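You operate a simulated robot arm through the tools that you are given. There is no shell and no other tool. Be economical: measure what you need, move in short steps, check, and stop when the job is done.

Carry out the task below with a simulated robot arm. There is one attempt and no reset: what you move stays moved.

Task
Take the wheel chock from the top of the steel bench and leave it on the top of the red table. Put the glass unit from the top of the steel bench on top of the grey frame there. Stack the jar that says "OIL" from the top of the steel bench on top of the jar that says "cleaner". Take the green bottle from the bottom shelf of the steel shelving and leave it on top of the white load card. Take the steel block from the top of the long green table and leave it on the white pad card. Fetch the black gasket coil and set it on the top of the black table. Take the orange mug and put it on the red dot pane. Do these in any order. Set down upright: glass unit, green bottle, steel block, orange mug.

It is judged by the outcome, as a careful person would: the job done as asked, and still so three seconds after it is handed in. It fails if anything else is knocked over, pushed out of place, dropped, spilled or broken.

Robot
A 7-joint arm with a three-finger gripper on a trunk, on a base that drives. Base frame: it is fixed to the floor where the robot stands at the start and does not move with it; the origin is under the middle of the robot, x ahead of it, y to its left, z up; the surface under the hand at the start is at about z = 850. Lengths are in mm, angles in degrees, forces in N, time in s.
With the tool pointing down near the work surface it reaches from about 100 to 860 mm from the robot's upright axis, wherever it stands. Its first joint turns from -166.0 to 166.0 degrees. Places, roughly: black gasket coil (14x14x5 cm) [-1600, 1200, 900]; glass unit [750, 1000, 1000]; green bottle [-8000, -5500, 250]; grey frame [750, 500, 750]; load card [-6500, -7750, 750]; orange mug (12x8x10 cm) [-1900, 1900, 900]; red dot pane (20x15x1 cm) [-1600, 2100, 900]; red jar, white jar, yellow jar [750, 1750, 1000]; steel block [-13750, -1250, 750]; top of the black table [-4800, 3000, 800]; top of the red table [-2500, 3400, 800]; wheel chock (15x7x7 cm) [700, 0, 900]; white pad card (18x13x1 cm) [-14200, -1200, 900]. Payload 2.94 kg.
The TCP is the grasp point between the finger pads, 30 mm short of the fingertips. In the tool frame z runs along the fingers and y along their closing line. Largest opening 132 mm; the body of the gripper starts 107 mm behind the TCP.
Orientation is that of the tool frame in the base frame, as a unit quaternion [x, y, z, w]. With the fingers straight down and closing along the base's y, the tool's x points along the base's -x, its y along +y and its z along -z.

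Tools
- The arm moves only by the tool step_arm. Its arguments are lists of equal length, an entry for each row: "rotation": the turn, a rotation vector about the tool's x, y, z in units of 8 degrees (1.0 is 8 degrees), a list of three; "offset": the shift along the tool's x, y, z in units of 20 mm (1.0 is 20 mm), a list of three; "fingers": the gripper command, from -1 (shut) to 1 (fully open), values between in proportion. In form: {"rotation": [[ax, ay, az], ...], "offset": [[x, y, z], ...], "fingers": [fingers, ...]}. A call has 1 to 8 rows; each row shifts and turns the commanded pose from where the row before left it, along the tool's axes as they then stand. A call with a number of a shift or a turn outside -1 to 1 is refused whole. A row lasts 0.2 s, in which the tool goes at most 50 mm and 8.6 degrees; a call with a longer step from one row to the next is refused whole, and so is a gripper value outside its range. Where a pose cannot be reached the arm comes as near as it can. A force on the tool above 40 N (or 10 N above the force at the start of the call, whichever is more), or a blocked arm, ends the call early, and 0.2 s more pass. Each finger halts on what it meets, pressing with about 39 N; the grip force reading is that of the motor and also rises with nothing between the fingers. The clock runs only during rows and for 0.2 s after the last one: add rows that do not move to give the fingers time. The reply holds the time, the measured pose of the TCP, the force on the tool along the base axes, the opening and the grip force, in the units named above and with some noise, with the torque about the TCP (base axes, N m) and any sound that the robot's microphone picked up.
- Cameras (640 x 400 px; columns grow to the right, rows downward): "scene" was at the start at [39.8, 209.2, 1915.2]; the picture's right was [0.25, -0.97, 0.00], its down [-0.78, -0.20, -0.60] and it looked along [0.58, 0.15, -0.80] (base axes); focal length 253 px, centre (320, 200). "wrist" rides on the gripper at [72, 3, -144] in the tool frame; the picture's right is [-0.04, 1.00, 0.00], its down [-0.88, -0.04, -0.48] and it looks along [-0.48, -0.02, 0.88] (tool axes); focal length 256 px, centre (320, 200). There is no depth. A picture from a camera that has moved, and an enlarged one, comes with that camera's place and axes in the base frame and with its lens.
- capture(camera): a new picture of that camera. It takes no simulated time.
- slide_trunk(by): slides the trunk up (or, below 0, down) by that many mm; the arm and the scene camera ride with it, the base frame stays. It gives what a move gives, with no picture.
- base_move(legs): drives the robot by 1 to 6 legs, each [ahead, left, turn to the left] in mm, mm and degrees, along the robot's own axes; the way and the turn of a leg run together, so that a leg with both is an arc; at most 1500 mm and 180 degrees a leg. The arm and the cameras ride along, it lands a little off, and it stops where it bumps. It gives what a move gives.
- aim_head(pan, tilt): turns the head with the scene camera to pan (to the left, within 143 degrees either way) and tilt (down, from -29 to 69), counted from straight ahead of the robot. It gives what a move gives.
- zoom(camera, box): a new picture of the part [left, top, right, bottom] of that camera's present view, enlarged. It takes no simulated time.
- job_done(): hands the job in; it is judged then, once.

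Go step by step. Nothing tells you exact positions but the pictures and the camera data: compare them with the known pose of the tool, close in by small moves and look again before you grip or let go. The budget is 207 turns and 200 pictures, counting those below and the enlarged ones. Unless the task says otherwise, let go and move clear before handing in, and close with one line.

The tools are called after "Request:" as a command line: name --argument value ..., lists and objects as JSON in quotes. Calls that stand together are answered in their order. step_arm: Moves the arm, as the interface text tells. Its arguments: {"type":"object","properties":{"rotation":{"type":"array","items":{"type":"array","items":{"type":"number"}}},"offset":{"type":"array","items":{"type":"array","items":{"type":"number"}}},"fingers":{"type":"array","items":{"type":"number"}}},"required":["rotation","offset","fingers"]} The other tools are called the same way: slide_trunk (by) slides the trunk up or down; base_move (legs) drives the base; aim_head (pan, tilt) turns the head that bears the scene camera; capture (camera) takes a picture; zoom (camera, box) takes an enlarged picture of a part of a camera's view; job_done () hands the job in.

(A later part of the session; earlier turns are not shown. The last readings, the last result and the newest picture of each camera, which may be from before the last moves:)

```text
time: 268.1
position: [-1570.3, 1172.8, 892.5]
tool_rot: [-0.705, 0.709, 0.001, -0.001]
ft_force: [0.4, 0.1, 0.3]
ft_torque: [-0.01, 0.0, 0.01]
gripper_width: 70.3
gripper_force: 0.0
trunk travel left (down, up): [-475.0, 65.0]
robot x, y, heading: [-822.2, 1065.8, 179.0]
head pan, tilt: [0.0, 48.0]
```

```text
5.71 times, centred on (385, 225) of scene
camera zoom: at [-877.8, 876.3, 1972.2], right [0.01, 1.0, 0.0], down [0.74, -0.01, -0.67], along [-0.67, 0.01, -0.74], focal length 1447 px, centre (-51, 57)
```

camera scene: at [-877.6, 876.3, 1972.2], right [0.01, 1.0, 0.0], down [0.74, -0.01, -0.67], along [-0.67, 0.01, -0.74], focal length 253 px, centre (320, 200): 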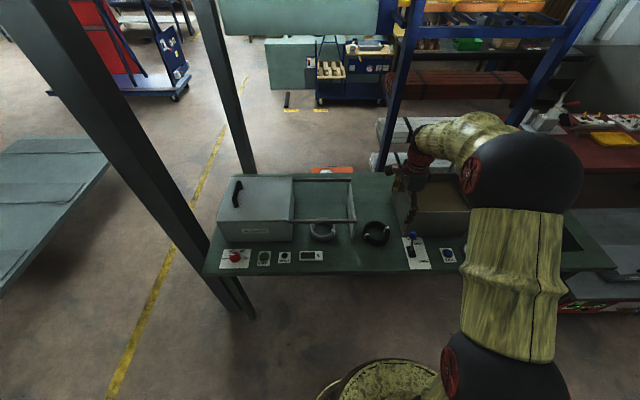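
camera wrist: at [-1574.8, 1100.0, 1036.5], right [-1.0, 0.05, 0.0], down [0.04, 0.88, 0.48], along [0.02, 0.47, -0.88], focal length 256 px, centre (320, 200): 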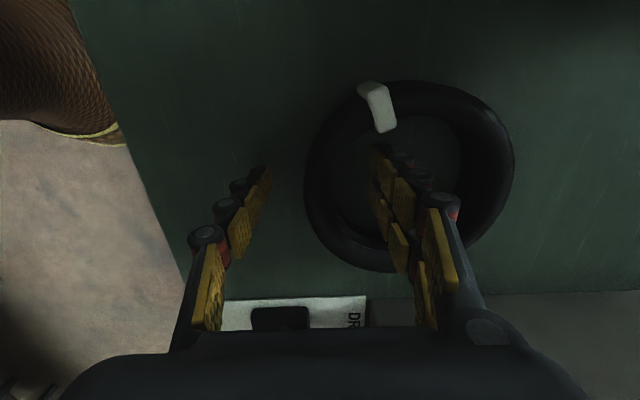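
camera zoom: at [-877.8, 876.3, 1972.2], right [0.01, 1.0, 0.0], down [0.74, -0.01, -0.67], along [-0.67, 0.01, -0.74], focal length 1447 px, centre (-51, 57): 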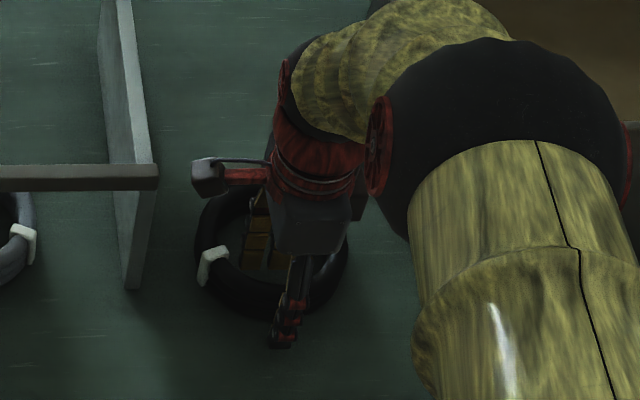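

One finger inside, one outside. Closing and test-lifting.

Request:
step_arm --rotation '[[0, 0, 0], [0, 0, 0], [0, 0, 0], [0, 0, 0], [0, 0, 0], [0, 0, 0]]' --offset '[[0, 0, 0.15], [0, 0, 0], [0, 0, 0], [0, 0, 0], [0, 0, 0], [0, 0, 0]]' --fingers '[-0.3, -0.6, -1, -1, -1, -1]'

Request:
step_arm --rotation '[[0, 0, 0], [0, 0, 0], [0, 0, 0], [0, 0, 0], [0, 0, 0], [0, 0, 0]]' --offset '[[0, 0, -0.4], [0, 0, -0.8], [0, 0, -1], [0, 0, -1], [0, 0, -1], [0, 0, 0]]' --fingers '[-1, -1, -1, -1, -1, -1]'

Request:
capture --camera "wrist"

```text
time: 269.5
position: [-1570.7, 1171.9, 889.7]
tool_rot: [-0.706, 0.709, 0.001, -0.001]
ft_force: [-0.5, 1.3, 3.0]
ft_torque: [0.17, 0.04, -0.13]
gripper_width: 25.2
gripper_force: 39.2
trunk travel left (down, up): [-475.0, 65.0]
robot x, y, heading: [-825.3, 1065.9, 179.2]
head pan, tilt: [0.0, 48.0]
```

```text
time: 270.9
position: [-1570.8, 1171.3, 972.5]
tool_rot: [-0.706, 0.708, 0.0, 0.0]
ft_force: [0.5, 0.9, -1.4]
ft_torque: [0.02, -0.1, -0.01]
gripper_width: 25.2
gripper_force: 38.4
trunk travel left (down, up): [-475.0, 65.0]
robot x, y, heading: [-823.4, 1064.5, 179.2]
head pan, tilt: [0.0, 48.0]
```

```text
110 pictures are left
camera wrist: at [-1574.2, 1098.5, 1115.8], right [-1.0, 0.05, 0.0], down [0.04, 0.88, 0.48], along [0.02, 0.47, -0.88], focal length 256 px, centre (320, 200)
```

wrist: 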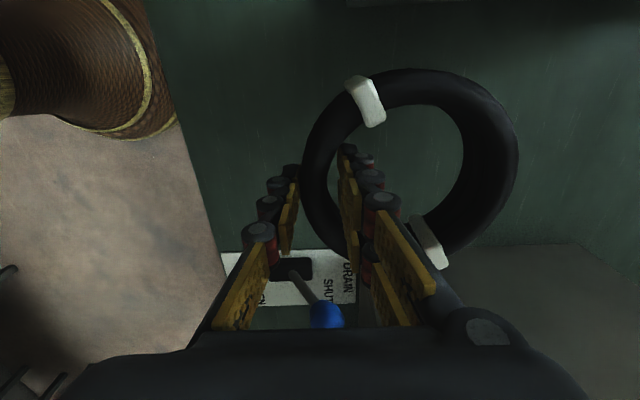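

Coil held. Lifting and retracting for the drive to the black table.

Request:
step_arm --rotation '[[0, 0, 0], [0, 0, 0], [0, 0, 0], [0, 0, 0], [0, 0, 0], [0, 0, 0], [0, 0, 0], [0, 0, 0]]' --offset '[[0, 0, -1], [0, 0, -1], [0, 0, -1], [0, 0, -1], [0, 0, -1], [0, 0, -1], [0, 0, -1], [0, 0, -1]]' --fingers '[-1, -1, -1, -1, -1, -1, -1, -1]'

Request:
step_arm --rotation '[[0, 0, 0], [0, 0, 0], [0, 0, 0], [0, 0, 0], [0, 0, 0], [0, 0, 0], [0, 0, 0], [0, 0, 0]]' --offset '[[0, 0, -1], [0, -0.3, -1], [0, -1, -1], [0, -1, -1], [0, -1, -1], [0, -1, -1], [0, -1, -1], [0, -1, -1]]' --fingers '[-1, -1, -1, -1, -1, -1, -1, -1]'

Request:
step_arm --rotation '[[0, 0, 0], [0, 0, 0], [0, 0, 0], [0, 0, 0], [0, 0, 0], [0, 0, 0], [0, 0, 0], [0, 0, 0]]' --offset '[[0, -1, 0], [0, -1, 0], [0, -1, 0], [0, -1, 0], [0, -1, 0], [0, -1, 0], [0, -1, 0], [0, -1, 0]]' --fingers '[-1, -1, -1, -1, -1, -1, -1, -1]'

Request:
base_move --legs '[[-20, 800, 0], [-20, 750, 0], [1300, 0, 0], [1300, 0, 0]]'

```text
time: 272.7
position: [-1568.3, 1171.4, 1134.4]
tool_rot: [-0.705, 0.709, 0.0, -0.001]
ft_force: [0.6, -0.3, -1.6]
ft_torque: [0.0, -0.03, -0.03]
gripper_width: 25.0
gripper_force: 39.4
trunk travel left (down, up): [-475.0, 65.0]
robot x, y, heading: [-826.1, 1064.2, 179.0]
head pan, tilt: [0.0, 48.0]
```

```text
time: 274.5
position: [-1442.5, 1172.0, 1294.6]
tool_rot: [-0.706, 0.708, 0.001, 0.0]
ft_force: [0.2, 0.1, -1.1]
ft_torque: [0.02, -0.09, 0.0]
gripper_width: 24.7
gripper_force: 39.3
trunk travel left (down, up): [-475.0, 65.0]
robot x, y, heading: [-824.7, 1067.4, 179.2]
head pan, tilt: [0.0, 48.0]
```

```text
time: 276.3
position: [-1285.1, 1171.5, 1293.0]
tool_rot: [-0.706, 0.709, 0.0, -0.001]
ft_force: [-0.9, 0.9, -2.0]
ft_torque: [-0.03, -0.06, 0.03]
gripper_width: 24.9
gripper_force: 39.1
trunk travel left (down, up): [-475.0, 65.0]
robot x, y, heading: [-823.5, 1064.2, 178.9]
head pan, tilt: [0.0, 48.0]
```

```text
time: 296.4
position: [-3856.3, -392.0, 1291.5]
tool_rot: [0.713, -0.701, 0.0, 0.001]
ft_force: [0.4, 0.0, -1.5]
ft_torque: [-0.01, -0.11, -0.02]
gripper_width: 24.2
gripper_force: 39.0
trunk travel left (down, up): [-475.0, 65.0]
robot x, y, heading: [-3390.7, -486.2, -179.9]
head pan, tilt: [0.0, 48.0]
```

Driving north up the aisle facing the black table.

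Request:
base_move --legs '[[100, -1150, 0], [50, -1150, 0], [50, -1150, 0]]'

Request:
aim_head --pan 0 --tilt 40

Request:
capture --camera "scene"

```text
time: 313.1
position: [-4125.4, 3015.7, 1292.0]
tool_rot: [0.723, -0.691, -0.002, 0.001]
ft_force: [0.3, 0.4, -1.2]
ft_torque: [-0.02, -0.09, 0.03]
gripper_width: 23.2
gripper_force: 38.8
trunk travel left (down, up): [-475.0, 65.0]
robot x, y, heading: [-3656.4, 2931.6, -177.9]
head pan, tilt: [0.0, 48.0]
```

```text
time: 313.8
position: [-4126.0, 3014.9, 1293.0]
tool_rot: [0.723, -0.691, -0.001, 0.0]
ft_force: [-0.1, 0.9, -1.9]
ft_torque: [0.0, -0.1, 0.0]
gripper_width: 23.0
gripper_force: 39.0
trunk travel left (down, up): [-475.0, 65.0]
robot x, y, heading: [-3657.7, 2933.6, -177.9]
head pan, tilt: [0.0, 40.0]
```

```text
109 pictures are left
camera scene: at [-3709.6, 2740.5, 1983.6], right [-0.03, 1.0, 0.0], down [0.64, 0.02, -0.77], along [-0.77, -0.03, -0.64], focal length 253 px, centre (320, 200)
```

scene: 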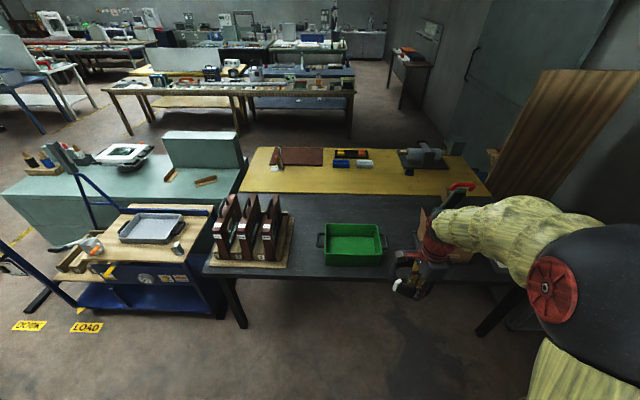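

Free spots seem to be between the green tray and the cardboard box. Approaching and using the wrist camera for a better look.

Request:
base_move --legs '[[220, -100, -2]]'

Request:
capture --camera "wrist"

Request:
aim_head --pan -12 --tilt 48

Request:
capture --camera "scene"

```text
time: 315.6
position: [-4343.3, 3127.4, 1292.2]
tool_rot: [0.711, -0.703, 0.001, 0.001]
ft_force: [-0.8, 0.6, -2.9]
ft_torque: [-0.02, -0.14, 0.0]
gripper_width: 23.1
gripper_force: 39.2
trunk travel left (down, up): [-475.0, 65.0]
robot x, y, heading: [-3879.4, 3030.1, 180.3]
head pan, tilt: [0.0, 40.0]
```

```text
108 pictures are left
camera wrist: at [-4346.2, 3055.3, 1435.1], right [-1.0, 0.03, 0.0], down [0.03, 0.88, 0.47], along [0.02, 0.47, -0.88], focal length 256 px, centre (320, 200)
```

wrist: 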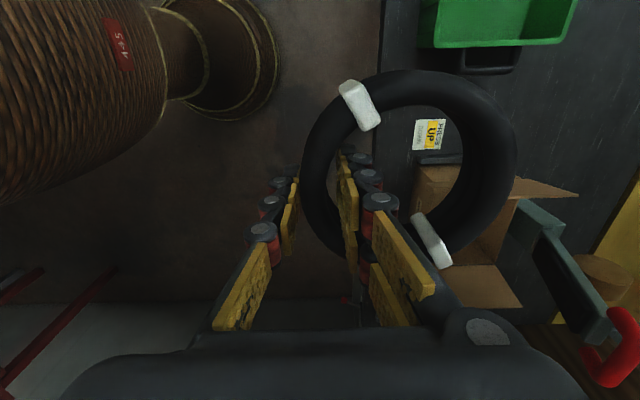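

```text
time: 316.4
position: [-4341.7, 3127.9, 1292.4]
tool_rot: [0.711, -0.703, 0.001, 0.001]
ft_force: [-0.5, 0.4, -2.0]
ft_torque: [0.02, -0.08, -0.01]
gripper_width: 22.9
gripper_force: 39.5
trunk travel left (down, up): [-475.0, 65.0]
robot x, y, heading: [-3877.5, 3029.3, 180.0]
head pan, tilt: [-12.0, 48.0]
```

```text
107 pictures are left
camera scene: at [-3928.5, 2854.1, 1972.2], right [0.21, 0.98, 0.0], down [0.73, -0.15, -0.67], along [-0.65, 0.14, -0.74], focal length 253 px, centre (320, 200)
```

scene: 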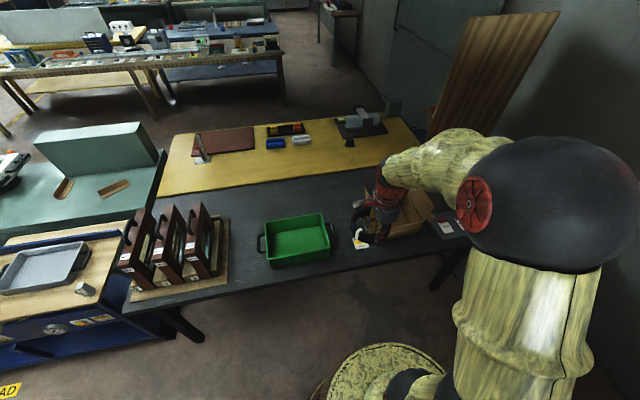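

Clear area behind the tray: I'll place the coil centred at about (-4870, 3140). Driving 150 mm closer and extending over it.

Request:
base_move --legs '[[150, 0, 0]]'

Request:
step_arm --rotation '[[0, 0, 0], [0, 0, 0], [0, 0, 0], [0, 0, 0], [0, 0, 0], [0, 0, 0], [0, 0, 0], [0, 0, 0]]' --offset '[[0, 1, 0], [0, 1, 0], [0, 1, 0], [0, 1, 0], [0, 1, 0], [0, 1, 0], [0, 1, 0], [0, 1, 0]]' --fingers '[-1, -1, -1, -1, -1, -1, -1, -1]'

Request:
step_arm --rotation '[[0, 0, 0], [0, 0, 0], [0, 0, 0], [0, 0, 0], [0, 0, 0], [0, 0, 0], [0, 0, 0], [0, 0, 0]]' --offset '[[0, 1, 0.8], [0, 1, 0.8], [0, 1, 0.8], [0, 1, 0.8], [0, 1, 0.8], [0, 1, 0.8], [0, 1, 0.8], [0, 1, 0.8]]' --fingers '[-1, -1, -1, -1, -1, -1, -1, -1]'

Request:
capture --camera "wrist"

Request:
capture --camera "scene"

```text
time: 317.7
position: [-4493.0, 3127.6, 1291.0]
tool_rot: [0.712, -0.703, 0.0, 0.0]
ft_force: [-0.8, -0.4, -2.7]
ft_torque: [-0.01, -0.18, -0.01]
gripper_width: 22.8
gripper_force: 39.5
trunk travel left (down, up): [-475.0, 65.0]
robot x, y, heading: [-4026.8, 3028.7, -179.8]
head pan, tilt: [-12.0, 48.0]
```

```text
time: 319.5
position: [-4651.9, 3123.3, 1291.2]
tool_rot: [0.711, -0.703, 0.0, 0.0]
ft_force: [0.3, 0.4, -1.7]
ft_torque: [0.0, -0.11, 0.02]
gripper_width: 22.6
gripper_force: 39.3
trunk travel left (down, up): [-475.0, 65.0]
robot x, y, heading: [-4029.5, 3025.2, -179.9]
head pan, tilt: [-12.0, 48.0]
```

```text
time: 321.3
position: [-4812.2, 3121.7, 1164.1]
tool_rot: [0.712, -0.702, 0.001, -0.001]
ft_force: [-0.2, -0.2, -1.8]
ft_torque: [0.01, -0.14, 0.03]
gripper_width: 22.9
gripper_force: 38.5
trunk travel left (down, up): [-475.0, 65.0]
robot x, y, heading: [-4027.4, 3028.3, -179.9]
head pan, tilt: [-12.0, 48.0]
```

```text
106 pictures are left
camera wrist: at [-4815.5, 3050.1, 1306.5], right [-1.0, 0.03, 0.0], down [0.03, 0.88, 0.48], along [0.02, 0.47, -0.88], focal length 256 px, centre (320, 200)
```

wrist: 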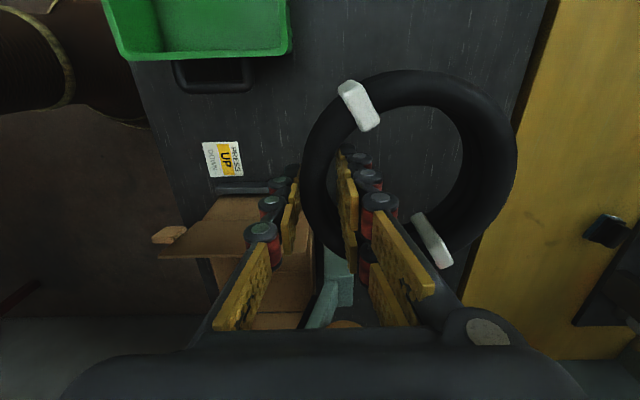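

```text
105 pictures are left
camera scene: at [-4079.7, 2854.0, 1972.1], right [0.21, 0.98, 0.0], down [0.73, -0.15, -0.67], along [-0.65, 0.14, -0.74], focal length 253 px, centre (320, 200)
```

scene: 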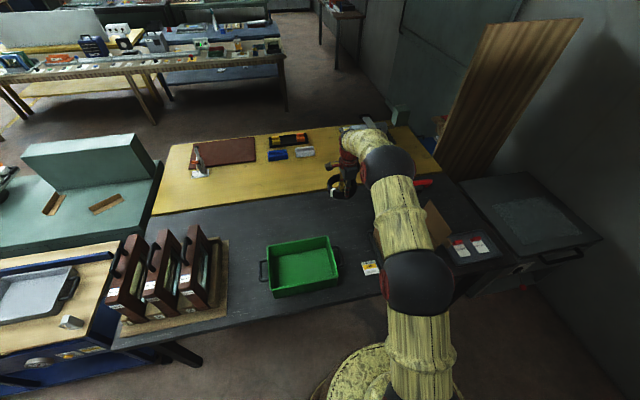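

Placement area is clear. Shifting 25 mm farther back and lowering.

Request:
step_arm --rotation '[[0, 0, 0], [0, 0, 0], [0, 0, 0], [0, 0, 0], [0, 0, 0], [0, 0, 0], [0, 0, 0], [0, 0, 0]]' --offset '[[0, 0.6, 1], [0, 0.6, 1], [0, 0, 1], [0, 0, 1], [0, 0, 1], [0, 0, 1], [0, 0, 1], [0, 0, 1]]' --fingers '[-1, -1, -1, -1, -1, -1, -1, -1]'

Request:
step_arm --rotation '[[0, 0, 0], [0, 0, 0], [0, 0, 0], [0, 0, 0], [0, 0, 0], [0, 0, 0], [0, 0, 0]]' --offset '[[0, 0, 1], [0, 0, 1], [0, 0, 1], [0, 0, 0.6], [0, 0, 0.3], [0, 0, 0.3], [0, 0, 0]]' --fingers '[-1, -1, -1, -1, -1, -1, -1]'

Request:
capture --camera "wrist"

```text
time: 323.1
position: [-4835.6, 3121.7, 1002.3]
tool_rot: [0.712, -0.702, 0.0, 0.001]
ft_force: [-0.6, 0.2, -1.2]
ft_torque: [-0.02, -0.12, 0.0]
gripper_width: 22.7
gripper_force: 39.4
trunk travel left (down, up): [-475.0, 65.0]
robot x, y, heading: [-4028.8, 3022.6, -180.1]
head pan, tilt: [-12.0, 48.0]
```

```text
time: 324.7
position: [-4837.2, 3121.5, 920.4]
tool_rot: [0.711, -0.703, 0.0, 0.0]
ft_force: [-0.4, -0.1, -1.3]
ft_torque: [0.02, -0.08, 0.01]
gripper_width: 22.4
gripper_force: 39.1
trunk travel left (down, up): [-475.0, 65.0]
robot x, y, heading: [-4029.8, 3028.1, -180.1]
head pan, tilt: [-12.0, 48.0]
```

```text
104 pictures are left
camera wrist: at [-4839.0, 3049.2, 1063.4], right [-1.0, 0.03, 0.0], down [0.03, 0.88, 0.48], along [0.01, 0.47, -0.88], focal length 256 px, centre (320, 200)
```

wrist: 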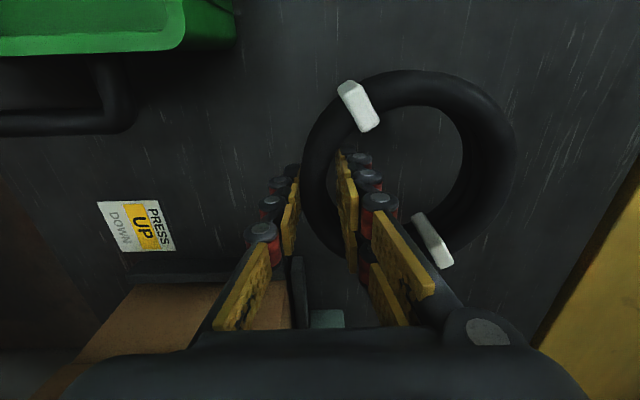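

Clear all round. Easing down to contact.

Request:
step_arm --rotation '[[0, 0, 0], [0, 0, 0], [0, 0, 0], [0, 0, 0], [0, 0, 0], [0, 0, 0], [0, 0, 0], [0, 0, 0]]' --offset '[[0, 0, 0.3], [0, 0, 0.3], [0, 0, 0.3], [0, 0, 0.2], [0, 0, 0.2], [0, 0, 0.2], [0, 0, 0.15], [0, 0, 0]]' --fingers '[-1, -1, -1, -1, -1, -1, -1, -1]'

```text
time: 326.5
position: [-4835.9, 3121.9, 886.8]
tool_rot: [0.711, -0.703, 0.0, 0.0]
ft_force: [-0.1, 1.3, -1.4]
ft_torque: [-0.01, -0.07, 0.01]
gripper_width: 22.8
gripper_force: 39.3
trunk travel left (down, up): [-475.0, 65.0]
robot x, y, heading: [-4030.2, 3029.1, -179.9]
head pan, tilt: [-12.0, 48.0]
```

Request:
step_arm --rotation '[[0, 0, 0], [0, 0, 0], [0, 0, 0], [0, 0, 0], [0, 0, 0], [0, 0, 0]]' --offset '[[0, 0, 0.1], [0, 0, 0.1], [0, 0, 0.1], [0, 0, 0.1], [0, 0, 0.1], [0, 0, 0]]' --fingers '[-1, -1, -1, -1, -1, -1]'

Request:
capture --camera "wrist"

```text
time: 327.9
position: [-4835.2, 3121.9, 877.1]
tool_rot: [0.712, -0.702, 0.0, 0.0]
ft_force: [-0.3, 0.2, -1.4]
ft_torque: [0.0, -0.08, 0.0]
gripper_width: 22.7
gripper_force: 39.2
trunk travel left (down, up): [-475.0, 65.0]
robot x, y, heading: [-4028.0, 3031.3, -180.0]
head pan, tilt: [-12.0, 48.0]
```

```text
103 pictures are left
camera wrist: at [-4839.2, 3049.8, 1020.4], right [-1.0, 0.03, 0.0], down [0.03, 0.88, 0.48], along [0.01, 0.47, -0.88], focal length 256 px, centre (320, 200)
```

wrist: 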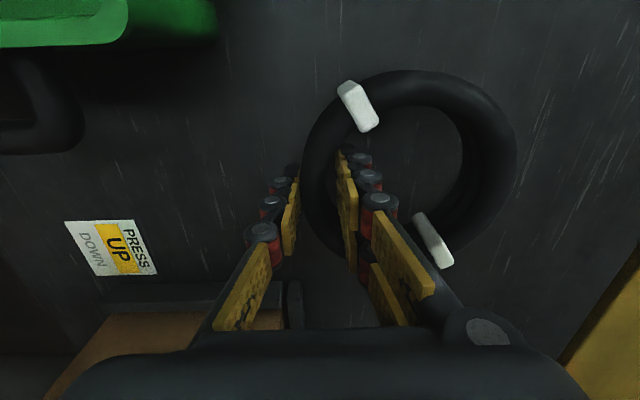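

Not in contact yet; continuing down.

Request:
step_arm --rotation '[[0, 0, 0], [0, 0, 0], [0, 0, 0], [0, 0, 0], [0, 0, 0], [0, 0, 0], [0, 0, 0], [0, 0, 0]]' --offset '[[0, 0, 0.2], [0, 0, 0.2], [0, 0, 0.2], [0, 0, 0.2], [0, 0, 0.2], [0, 0, 0.2], [0, 0, 0.2], [0, 0, 0.2]]' --fingers '[-1, -1, -1, -1, -1, -1, -1, -1]'

Request:
step_arm --rotation '[[0, 0, 0], [0, 0, 0], [0, 0, 0], [0, 0, 0], [0, 0, 0], [0, 0, 0], [0, 0, 0], [0, 0, 0]]' --offset '[[0, 0, 0.15], [0, 0, 0.15], [0, 0, 0.15], [0, 0, 0.15], [0, 0, 0.15], [0, 0, 0.15], [0, 0, 0.15], [0, 0, 0]]' --fingers '[-1, -1, -1, -1, -1, -1, -1, -1]'

```text
time: 329.7
position: [-4836.3, 3122.2, 844.7]
tool_rot: [0.712, -0.703, 0.0, 0.0]
ft_force: [-0.9, -0.1, -1.1]
ft_torque: [-0.05, -0.1, 0.01]
gripper_width: 22.3
gripper_force: 39.0
trunk travel left (down, up): [-475.0, 65.0]
robot x, y, heading: [-4028.6, 3030.0, -179.9]
head pan, tilt: [-12.0, 48.0]
```

```text
time: 330.8
position: [-4836.8, 3121.9, 840.2]
tool_rot: [0.711, -0.703, -0.002, 0.001]
ft_force: [14.9, -2.8, 20.5]
ft_torque: [-0.16, -0.88, -0.06]
gripper_width: 22.2
gripper_force: 38.7
trunk travel left (down, up): [-475.0, 65.0]
robot x, y, heading: [-4027.5, 3024.7, -180.0]
head pan, tilt: [-12.0, 48.0]
stopped in row 5: the force on the tool passed its limit at 43 N (the readings are from after the stop); the commanded pose is now the measured one
```

Contact at z≈840 (table ≈803). Releasing and rising.

Request:
step_arm --rotation '[[0, 0, 0], [0, 0, 0], [0, 0, 0], [0, 0, 0], [0, 0, 0], [0, 0, 0]]' --offset '[[0, 0, -0.05], [0, 0, 0], [0, 0, 0], [0, 0, 0], [0, 0, 0], [0, 0, 0]]' --fingers '[-0.8, -0.4, -0.1, 0.06, 0.06, 0.06]'

Request:
step_arm --rotation '[[0, 0, 0], [0, 0, 0], [0, 0, 0], [0, 0, 0], [0, 0, 0], [0, 0, 0], [0, 0, 0], [0, 0, 0]]' --offset '[[0, 0, -0.5], [0, 0, -1], [0, 0, -1], [0, 0, -1], [0, 0, -1], [0, 0, -1], [0, 0, -1], [0, 0, -1]]' --fingers '[0.06, 0.06, 0.06, 0.06, 0.06, 0.06, 0.06, 0.06]'

Request:
capture --camera "wrist"

```text
time: 332.2
position: [-4838.5, 3120.9, 838.1]
tool_rot: [0.711, -0.703, -0.002, 0.002]
ft_force: [0.0, -0.1, 0.0]
ft_torque: [-0.03, -0.02, 0.01]
gripper_width: 70.0
gripper_force: 0.0
trunk travel left (down, up): [-475.0, 65.0]
robot x, y, heading: [-4027.2, 3025.5, -180.0]
head pan, tilt: [-12.0, 48.0]
```

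```text
time: 334.0
position: [-4837.0, 3121.5, 989.0]
tool_rot: [0.711, -0.703, -0.001, 0.002]
ft_force: [0.8, 0.1, -0.9]
ft_torque: [-0.01, 0.05, 0.01]
gripper_width: 69.9
gripper_force: 0.2
trunk travel left (down, up): [-475.0, 65.0]
robot x, y, heading: [-4028.7, 3027.8, -179.9]
head pan, tilt: [-12.0, 48.0]
```

```text
102 pictures are left
camera wrist: at [-4840.0, 3049.7, 1132.3], right [-1.0, 0.03, 0.01], down [0.03, 0.88, 0.48], along [0.01, 0.48, -0.88], focal length 256 px, centre (320, 200)
```

wrist: 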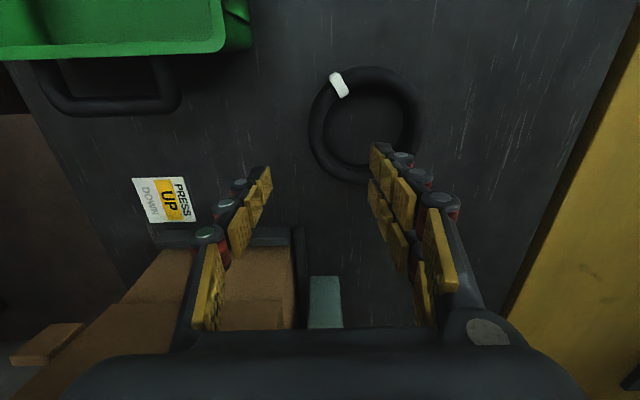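

Coil is on the black table. Raising, retracting, and driving back to the east side for the mug.

Request:
step_arm --rotation '[[0, 0, 0], [0, 0, 0], [0, 0, 0], [0, 0, 0], [0, 0, 0], [0, 0, 0], [0, 0, 0], [0, 0, 0]]' --offset '[[0, 0, -1], [0, 0, -1], [0, 0, -1], [0, 0, -1], [0, -0.5, -1], [0, -1, -1], [0, -1, -1], [0, -1, -1]]' --fingers '[0.06, 0.06, 0.06, 0.06, 0.06, 0.5, 1, 1]'

Request:
step_arm --rotation '[[0, 0, -1], [0, 0, -1], [0, 0, -1], [0, 0, -1], [0, 0, -1], [0, 0, -1], [0, 0, -1], [0, 0, -1]]' --offset '[[0, -1, -1], [0, -1, -1], [0, -1, -1], [0, -1, -1], [0, -1, -1], [0, -1, -1], [0, -1, -1], [0, -1, -1]]' --fingers '[1, 1, 1, 1, 1, 1, 1, 1]'

Request:
step_arm --rotation '[[0, 0, -1], [0, 0, -1], [0, 0, -1]]' --offset '[[0.5, 0, 0], [0.5, 0, 0], [0.5, 0, 0]]' --fingers '[1, 1, 1]'

Request:
base_move --legs '[[-500, 0, 0], [0, 1180, 0], [0, 1180, 0], [0, 1150, 0], [-1300, 0, 0], [-1300, 0, 0]]'

```text
time: 335.8
position: [-4766.9, 3123.9, 1149.1]
tool_rot: [0.711, -0.703, -0.002, 0.002]
ft_force: [0.1, 0.3, 0.3]
ft_torque: [0.0, 0.06, 0.02]
gripper_width: 122.1
gripper_force: 0.1
trunk travel left (down, up): [-475.0, 65.0]
robot x, y, heading: [-4031.1, 3029.9, -180.0]
head pan, tilt: [-12.0, 48.0]
```

```text
time: 337.6
position: [-4632.5, 3196.3, 1306.3]
tool_rot: [0.976, -0.217, -0.003, 0.001]
ft_force: [0.2, 0.4, -0.9]
ft_torque: [-0.02, 0.03, 0.0]
gripper_width: 131.9
gripper_force: 0.1
trunk travel left (down, up): [-475.0, 65.0]
robot x, y, heading: [-4029.4, 3027.0, -180.0]
head pan, tilt: [-12.0, 48.0]
```

```text
time: 338.4
position: [-4604.1, 3187.6, 1307.0]
tool_rot: [1.0, -0.011, -0.003, 0.0]
ft_force: [-0.2, 0.6, 0.1]
ft_torque: [0.02, 0.03, 0.03]
gripper_width: 131.9
gripper_force: 0.1
trunk travel left (down, up): [-475.0, 65.0]
robot x, y, heading: [-4027.3, 3025.0, -180.2]
head pan, tilt: [-12.0, 48.0]
```

```text
time: 370.3
position: [-1370.3, -208.6, 1305.9]
tool_rot: [1.0, 0.013, -0.004, 0.0]
ft_force: [0.5, 0.0, 0.4]
ft_torque: [0.01, 0.04, 0.02]
gripper_width: 132.2
gripper_force: 0.0
trunk travel left (down, up): [-475.0, 65.0]
robot x, y, heading: [-786.8, -339.5, -177.0]
head pan, tilt: [-12.0, 48.0]
```

Request:
base_move --legs '[[-200, 0, -3], [0, -1120, 0], [0, -1120, 0]]'

Request:
aim_head --pan 0 --tilt 45

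Request:
capture --camera "scene"

Request:
capture --camera "wrist"

```text
time: 382.5
position: [-1110.4, 2069.7, 1307.1]
tool_rot: [1.0, -0.026, -0.002, -0.001]
ft_force: [0.2, 0.9, 0.3]
ft_torque: [-0.04, 0.0, 0.01]
gripper_width: 132.1
gripper_force: 0.0
trunk travel left (down, up): [-475.0, 65.0]
robot x, y, heading: [-538.9, 1892.6, 178.4]
head pan, tilt: [-12.0, 48.0]
```

```text
time: 383.3
position: [-1111.1, 2070.4, 1306.6]
tool_rot: [1.0, -0.026, -0.002, 0.0]
ft_force: [0.7, 0.1, 1.0]
ft_torque: [0.0, -0.04, 0.0]
gripper_width: 132.2
gripper_force: 0.1
trunk travel left (down, up): [-475.0, 65.0]
robot x, y, heading: [-537.7, 1893.5, 178.5]
head pan, tilt: [0.0, 45.0]
```

```text
101 pictures are left
camera scene: at [-598.9, 1706.0, 1976.4], right [0.03, 1.0, 0.0], down [0.71, -0.02, -0.71], along [-0.71, 0.02, -0.71], focal length 253 px, centre (320, 200)
```

scene: 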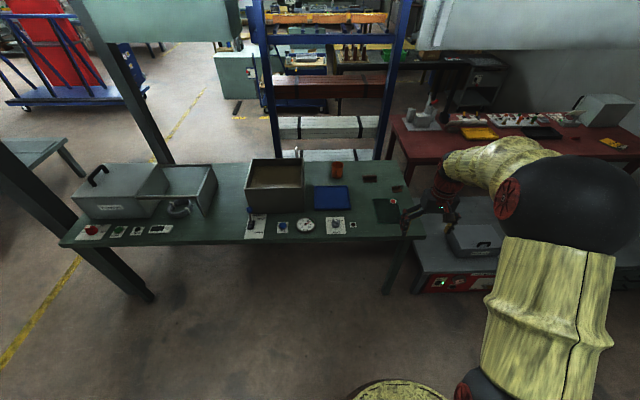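

```text
100 pictures are left
camera wrist: at [-1039.9, 2063.3, 1449.6], right [-0.09, -1.0, 0.0], down [-0.87, 0.08, 0.48], along [-0.48, 0.05, -0.88], focal length 256 px, centre (320, 200)
```

wrist: 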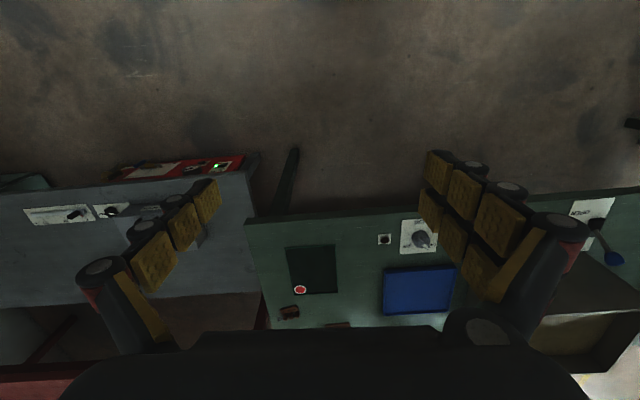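

Driving closer to the table's edge to reach the mug at ≈(-1960,1855).

Request:
base_move --legs '[[540, 0, 1.5]]'

Request:
capture --camera "wrist"

Request:
capture --camera "scene"

```text
time: 386.4
position: [-1652.6, 2061.2, 1306.3]
tool_rot: [1.0, -0.012, -0.002, 0.0]
ft_force: [0.6, -0.3, -0.5]
ft_torque: [-0.01, -0.05, 0.02]
gripper_width: 132.1
gripper_force: 0.2
trunk travel left (down, up): [-475.0, 65.0]
robot x, y, heading: [-1077.0, 1903.2, -180.1]
head pan, tilt: [0.0, 45.0]
```

```text
99 pictures are left
camera wrist: at [-1581.7, 2056.8, 1449.2], right [-0.07, -1.0, 0.0], down [-0.88, 0.06, 0.48], along [-0.48, 0.03, -0.88], focal length 256 px, centre (320, 200)
```

wrist: 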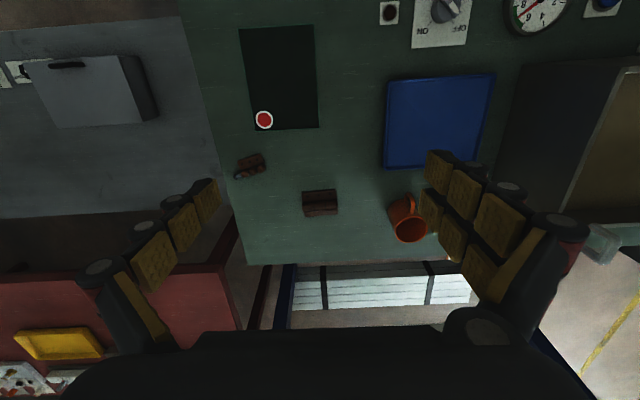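

```text
98 pictures are left
camera scene: at [-1131.5, 1711.7, 1976.4], right [0.0, 1.0, 0.0], down [0.71, 0.0, -0.71], along [-0.71, 0.0, -0.71], focal length 253 px, centre (320, 200)
```

scene: 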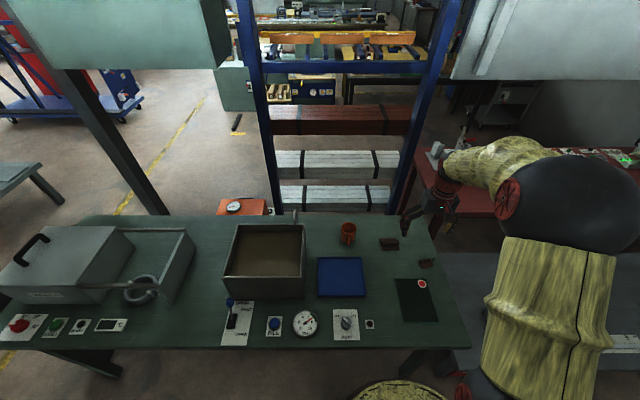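

Request:
zoom --camera "wrist" --box '[220, 10, 460, 260]'

Request:
zoom --camera "scene" --box '[310, 200, 450, 340]'

```text
1.60 times, centred on (340, 135) of wrist
camera zoom: at [-1581.7, 2056.8, 1449.2], right [-0.07, -1.0, 0.0], down [-0.88, 0.06, 0.48], along [-0.48, 0.03, -0.88], focal length 410 px, centre (288, 304)
```

zoom: 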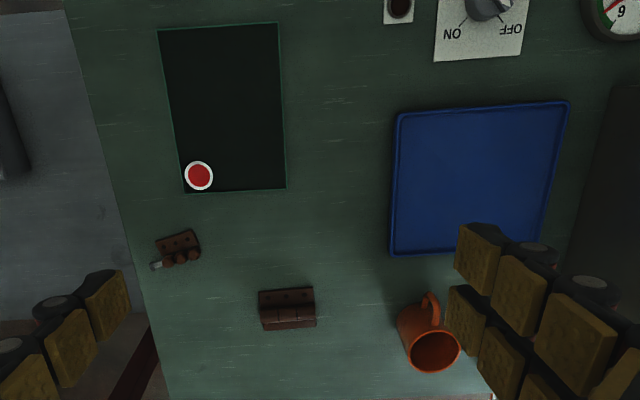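

```text
2.86 times, centred on (380, 270) of scene
camera zoom: at [-1131.5, 1711.7, 1976.4], right [0.0, 1.0, 0.0], down [0.71, 0.0, -0.71], along [-0.71, 0.0, -0.71], focal length 724 px, centre (149, 0)
```

zoom: 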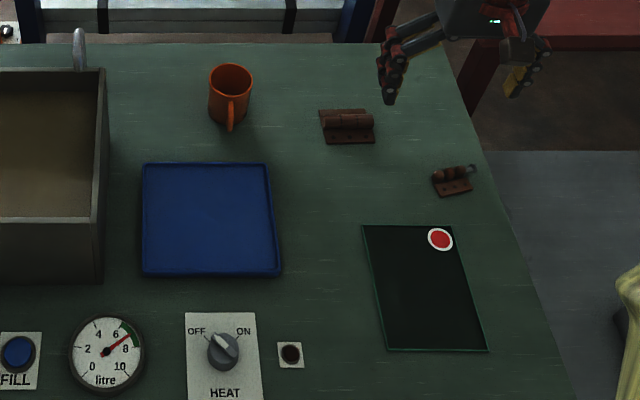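

Mug at ≈(-1956,1859), handle toward me; pane centre ≈(-1608,2140). Moving 80 mm closer, then positioning above the mug.

Request:
base_move --legs '[[85, 0, 0]]'

Request:
step_arm --rotation '[[0, 0, 0], [0, 0, 0], [0, 0, 0], [0, 0, 0], [0, 0, 0], [0, 0, 0], [0, 0, 0], [0, 0, 0]]' --offset '[[-1, 1, 0], [-1, 1, 0], [-1, 1, 0], [-1, 1, 0], [-1, 1, 0], [-1, 1, 0], [-1, 1, 0], [-1, 1, 0]]' --fingers '[1, 1, 1, 1, 1, 1, 1, 1]'

Request:
capture --camera "wrist"

```text
time: 387.4
position: [-1740.8, 2061.7, 1305.0]
tool_rot: [1.0, -0.013, -0.002, 0.0]
ft_force: [-1.5, -0.6, -0.1]
ft_torque: [0.02, -0.08, 0.01]
gripper_width: 131.9
gripper_force: 0.1
trunk travel left (down, up): [-475.0, 65.0]
robot x, y, heading: [-1161.8, 1900.7, -180.0]
head pan, tilt: [0.0, 45.0]
```

```text
time: 389.2
position: [-1904.0, 1903.9, 1304.8]
tool_rot: [1.0, -0.013, -0.003, 0.0]
ft_force: [-0.2, -0.1, -0.1]
ft_torque: [0.05, -0.05, 0.0]
gripper_width: 132.0
gripper_force: 0.0
trunk travel left (down, up): [-475.0, 65.0]
robot x, y, heading: [-1161.6, 1900.4, 180.2]
head pan, tilt: [0.0, 45.0]
```

```text
95 pictures are left
camera wrist: at [-1832.9, 1898.7, 1448.5], right [-0.07, -1.0, 0.0], down [-0.88, 0.06, 0.48], along [-0.48, 0.03, -0.88], focal length 256 px, centre (320, 200)
```

wrist: 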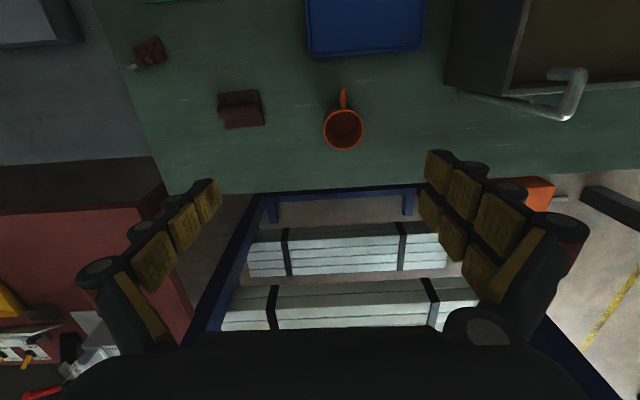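

Request:
step_arm --rotation '[[0, 0, 0], [0, 0, 0], [0, 0, 0], [0, 0, 0], [0, 0, 0], [0, 0, 0], [0, 0, 0], [0, 0, 0]]' --offset '[[-0.9, 0.8, 0.5], [-0.9, 0.8, 1], [-0.7, 0.8, 1], [0, 0, 1], [0, 0, 1], [0, 0, 1], [0, 0, 1], [0, 0, 1]]' --fingers '[1, 1, 1, 1, 1, 1, 1, 1]'

Request:
step_arm --rotation '[[0, 0, 0], [0, 0, 0], [0, 0, 0], [0, 0, 0], [0, 0, 0], [0, 0, 0]]' --offset '[[0, 0, 1], [0, 0, 1], [0, 0, 1], [0, 0, 1], [0, 0, 1], [0, 0, 1]]' --fingers '[1, 1, 1, 1, 1, 1]'

Request:
capture --camera "wrist"

```text
time: 391.1
position: [-1955.0, 1859.6, 1157.4]
tool_rot: [1.0, -0.012, -0.002, 0.0]
ft_force: [-0.3, -0.6, 0.7]
ft_torque: [0.0, 0.03, 0.03]
gripper_width: 132.0
gripper_force: 0.0
trunk travel left (down, up): [-475.0, 65.0]
robot x, y, heading: [-1163.7, 1904.7, -179.9]
head pan, tilt: [0.0, 45.0]
```

```text
time: 392.4
position: [-1956.0, 1858.8, 1036.3]
tool_rot: [1.0, -0.012, -0.003, 0.001]
ft_force: [0.6, -0.3, 0.8]
ft_torque: [0.0, -0.07, -0.01]
gripper_width: 131.6
gripper_force: 0.0
trunk travel left (down, up): [-475.0, 65.0]
robot x, y, heading: [-1162.8, 1902.8, -180.1]
head pan, tilt: [0.0, 45.0]
```

```text
94 pictures are left
camera wrist: at [-1883.8, 1854.0, 1179.7], right [-0.07, -1.0, 0.0], down [-0.87, 0.06, 0.48], along [-0.48, 0.03, -0.88], focal length 256 px, centre (320, 200)
```

wrist: 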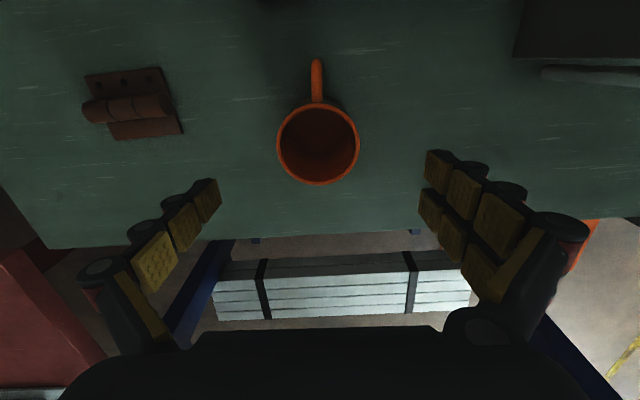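

Aligned with the rim. Lowering to z≈903 and gripping.

Request:
step_arm --rotation '[[0, 0, 0], [0, 0, 0], [0, 0, 0], [0, 0, 0], [0, 0, 0], [0, 0, 0], [0, 0, 0]]' --offset '[[0.15, 0, 1], [0, 0, 1], [0, 0, 1], [0, 0, 1], [0, 0, 1], [0, 0, 1], [0, 0, 0.7]]' --fingers '[1, 1, 1, 1, 1, 1, 1]'

Request:
step_arm --rotation '[[0, 0, 0], [0, 0, 0], [0, 0, 0], [0, 0, 0], [0, 0, 0], [0, 0, 0]]' --offset '[[0, 0, 0], [0, 0, 0], [0, 0, 0], [0, 0, 0], [0, 0, 0], [0, 0, 0]]' --fingers '[0.6, 0.4, 0.2, 0, -0.4, -0.4]'

Request:
capture --camera "wrist"

```text
time: 394.1
position: [-1952.5, 1859.7, 903.2]
tool_rot: [1.0, -0.012, -0.002, 0.001]
ft_force: [-0.3, -0.6, 0.4]
ft_torque: [-0.02, -0.03, 0.04]
gripper_width: 131.7
gripper_force: 0.1
trunk travel left (down, up): [-475.0, 65.0]
robot x, y, heading: [-1165.6, 1898.6, -180.1]
head pan, tilt: [0.0, 45.0]
```

```text
time: 395.4
position: [-1955.2, 1859.4, 901.6]
tool_rot: [1.0, -0.012, -0.004, 0.0]
ft_force: [-1.3, 0.3, 0.2]
ft_torque: [0.02, 0.23, -0.08]
gripper_width: 77.8
gripper_force: 25.9
trunk travel left (down, up): [-475.0, 65.0]
robot x, y, heading: [-1161.7, 1903.5, -180.1]
head pan, tilt: [0.0, 45.0]
```

```text
93 pictures are left
camera wrist: at [-1881.5, 1855.4, 1045.7], right [-0.07, -1.0, 0.0], down [-0.87, 0.06, 0.48], along [-0.48, 0.03, -0.88], focal length 256 px, centre (320, 200)
```

wrist: 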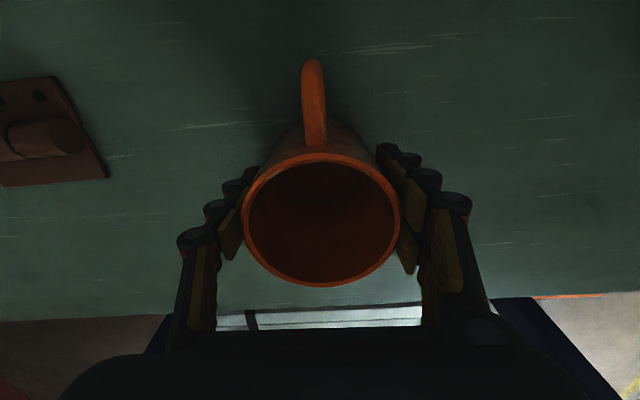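

Mug gripped. Lifting and carrying to the pane.

Request:
step_arm --rotation '[[0, 0, 0], [0, 0, 0], [0, 0, 0], [0, 0, 0], [0, 0, 0], [0, 0, 0], [0, 0, 0]]' --offset '[[0, 0, 0], [0, 0, -0.5], [0, 0, -1], [0, 0, -1], [0, 0, -1], [0, 0, -1], [0, 0, -1]]' --fingers '[-1, -1, -1, -1, -1, -1, -1]'

Request:
step_arm --rotation '[[0, 0, 0], [0, 0, 0], [0, 0, 0], [0, 0, 0], [0, 0, 0], [0, 0, 0], [0, 0, 0], [0, 0, 0]]' --offset '[[1, -0.85, 0], [1, -0.85, 0], [1, -0.85, 0], [1, -0.85, 0], [1, -0.85, 0], [1, -0.85, 0], [1, -0.85, 0], [1, -0.85, 0]]' --fingers '[-1, -1, -1, -1, -1, -1, -1, -1]'

Request:
step_arm --rotation '[[0, 0, 0], [0, 0, 0], [0, 0, 0], [0, 0, 0], [0, 0, 0], [0, 0, 0], [0, 0, 0], [0, 0, 0]]' --offset '[[1, -0.85, 0], [1, -0.85, 0], [1, -0.85, 0], [1, -0.85, 0], [1, -0.85, 0], [1, -0.85, 0], [1, -0.85, 0], [1, -0.85, 0]]' --fingers '[-1, -1, -1, -1, -1, -1, -1, -1]'

Request:
capture --camera "wrist"

Request:
zoom --camera "scene" --box '[310, 200, 470, 350]'

```text
time: 397.1
position: [-1952.4, 1857.6, 1011.4]
tool_rot: [1.0, -0.012, -0.002, 0.001]
ft_force: [-0.1, -0.2, -2.2]
ft_torque: [-0.01, 0.07, -0.01]
gripper_width: 77.4
gripper_force: 39.2
trunk travel left (down, up): [-475.0, 65.0]
robot x, y, heading: [-1162.7, 1903.3, -180.0]
head pan, tilt: [0.0, 45.0]
```

```text
time: 398.9
position: [-1789.2, 1990.1, 1014.4]
tool_rot: [1.0, -0.012, -0.003, 0.0]
ft_force: [-0.7, 0.8, -2.7]
ft_torque: [0.02, 0.02, 0.0]
gripper_width: 77.4
gripper_force: 39.5
trunk travel left (down, up): [-475.0, 65.0]
robot x, y, heading: [-1161.4, 1899.4, -179.8]
head pan, tilt: [0.0, 45.0]
```

```text
time: 400.6
position: [-1626.4, 2125.2, 1012.8]
tool_rot: [1.0, -0.013, -0.003, 0.0]
ft_force: [0.1, -0.3, -2.5]
ft_torque: [0.0, 0.0, -0.02]
gripper_width: 77.4
gripper_force: 39.1
trunk travel left (down, up): [-475.0, 65.0]
robot x, y, heading: [-1160.1, 1897.0, -180.1]
head pan, tilt: [0.0, 45.0]
```

```text
92 pictures are left
camera wrist: at [-1553.8, 2120.3, 1155.2], right [-0.07, -1.0, 0.0], down [-0.88, 0.06, 0.48], along [-0.48, 0.03, -0.88], focal length 256 px, centre (320, 200)
```

wrist: 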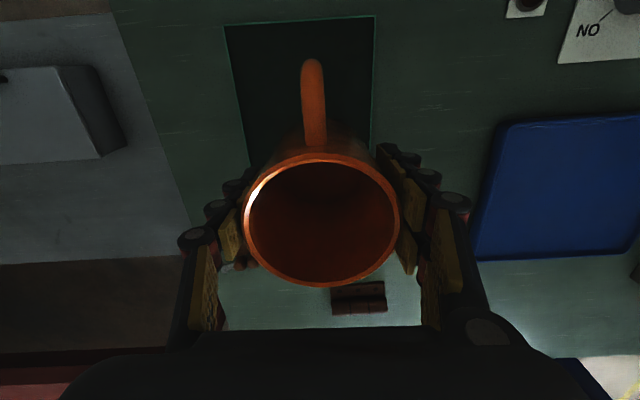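

```text
2.67 times, centred on (390, 275) of scene
camera zoom: at [-1215.9, 1712.5, 1976.5], right [0.0, 1.0, 0.0], down [0.71, 0.0, -0.71], along [-0.71, 0.0, -0.71], focal length 675 px, centre (133, 0)
```

zoom: 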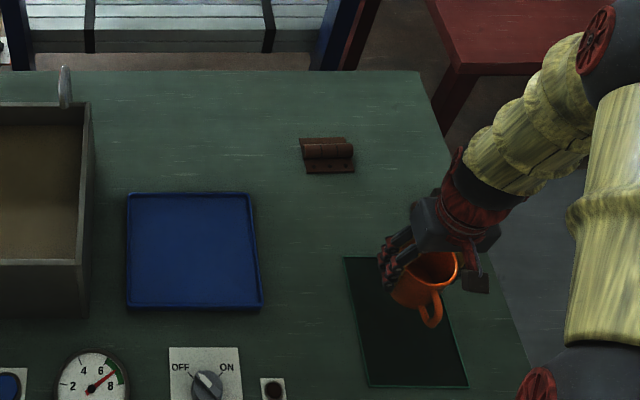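

Over the pane; nudging 12 mm left to centre, then lowering.

Request:
step_arm --rotation '[[0, 0, 0], [0, 0, 0], [0, 0, 0], [0, 0, 0], [0, 0, 0], [0, 0, 0]]' --offset '[[0.1, -0.6, 0], [0, 0, 1], [0, 0, 1], [0, 0, 1], [0, 0, 1], [0, 0, 0.5]]' --fingers '[-1, -1, -1, -1, -1, -1]'

Request:
step_arm --rotation '[[0, 0, 0], [0, 0, 0], [0, 0, 0], [0, 0, 0], [0, 0, 0], [0, 0, 0], [0, 0, 0], [0, 0, 0]]' --offset '[[0, 0, 0.1], [0, 0, 0.1], [0, 0, 0.1], [0, 0, 0.1], [0, 0, 0.1], [0, 0, 0.1], [0, 0, 0.1], [0, 0, 0]]' --fingers '[-1, -1, -1, -1, -1, -1, -1, -1]'

```text
time: 402.1
position: [-1624.4, 2135.0, 920.9]
tool_rot: [1.0, -0.012, -0.003, 0.0]
ft_force: [-0.6, -0.1, -3.1]
ft_torque: [0.0, 0.01, 0.0]
gripper_width: 77.3
gripper_force: 39.2
trunk travel left (down, up): [-475.0, 65.0]
robot x, y, heading: [-1160.3, 1900.7, -179.8]
head pan, tilt: [0.0, 45.0]
```

```text
time: 403.9
position: [-1623.0, 2135.6, 909.4]
tool_rot: [1.0, -0.012, -0.002, -0.001]
ft_force: [0.6, -3.0, 10.5]
ft_torque: [-0.28, -0.21, -0.06]
gripper_width: 77.7
gripper_force: 38.9
trunk travel left (down, up): [-475.0, 65.0]
robot x, y, heading: [-1159.0, 1904.6, -180.0]
head pan, tilt: [0.0, 45.0]
```

Light contact at z≈909. Releasing gently and rising.

Request:
step_arm --rotation '[[0, 0, 0], [0, 0, 0], [0, 0, 0], [0, 0, 0], [0, 0, 0], [0, 0, 0], [0, 0, 0]]' --offset '[[0, 0, 0], [0, 0, 0], [0, 0, 0], [0, 0, 0], [0, 0, 0], [0, 0, 0], [0, 0, 0]]' --fingers '[0.18, 0.25, 0.4, 0.6, 0.8, 0.9, 0.9]'

Request:
step_arm --rotation '[[0, 0, 0], [0, 0, 0], [0, 0, 0], [0, 0, 0], [0, 0, 0], [0, 0, 0], [0, 0, 0], [0, 0, 0]]' --offset '[[0, 0, -0.5], [0, 0, -1], [0, 0, -1], [0, 0, -1], [0, 0, -1], [0, 0, -1], [0, 0, -1], [0, 0, -1]]' --fingers '[0.9, 0.9, 0.9, 0.9, 0.9, 0.9, 0.9, 0.9]'

Request:
capture --camera "wrist"

```text
time: 405.4
position: [-1623.5, 2134.8, 908.5]
tool_rot: [1.0, -0.012, -0.002, -0.001]
ft_force: [0.0, 0.0, -0.3]
ft_torque: [-0.01, 0.02, 0.0]
gripper_width: 125.4
gripper_force: 0.1
trunk travel left (down, up): [-475.0, 65.0]
robot x, y, heading: [-1162.8, 1904.3, -180.1]
head pan, tilt: [0.0, 45.0]
```

```text
time: 407.2
position: [-1623.0, 2134.3, 1057.1]
tool_rot: [1.0, -0.012, -0.002, -0.001]
ft_force: [0.6, 0.7, -0.2]
ft_torque: [-0.01, 0.04, -0.02]
gripper_width: 125.5
gripper_force: 0.0
trunk travel left (down, up): [-475.0, 65.0]
robot x, y, heading: [-1164.7, 1901.5, -179.9]
head pan, tilt: [0.0, 45.0]
```

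```text
90 pictures are left
camera wrist: at [-1551.1, 2129.9, 1201.4], right [-0.07, -1.0, 0.0], down [-0.88, 0.06, 0.48], along [-0.48, 0.03, -0.88], focal length 256 px, centre (320, 200)
```

wrist: 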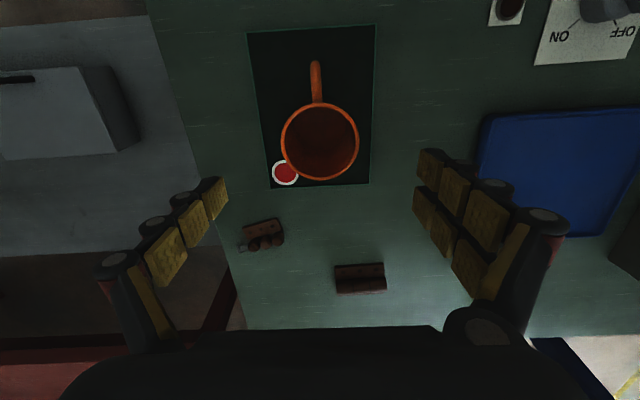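

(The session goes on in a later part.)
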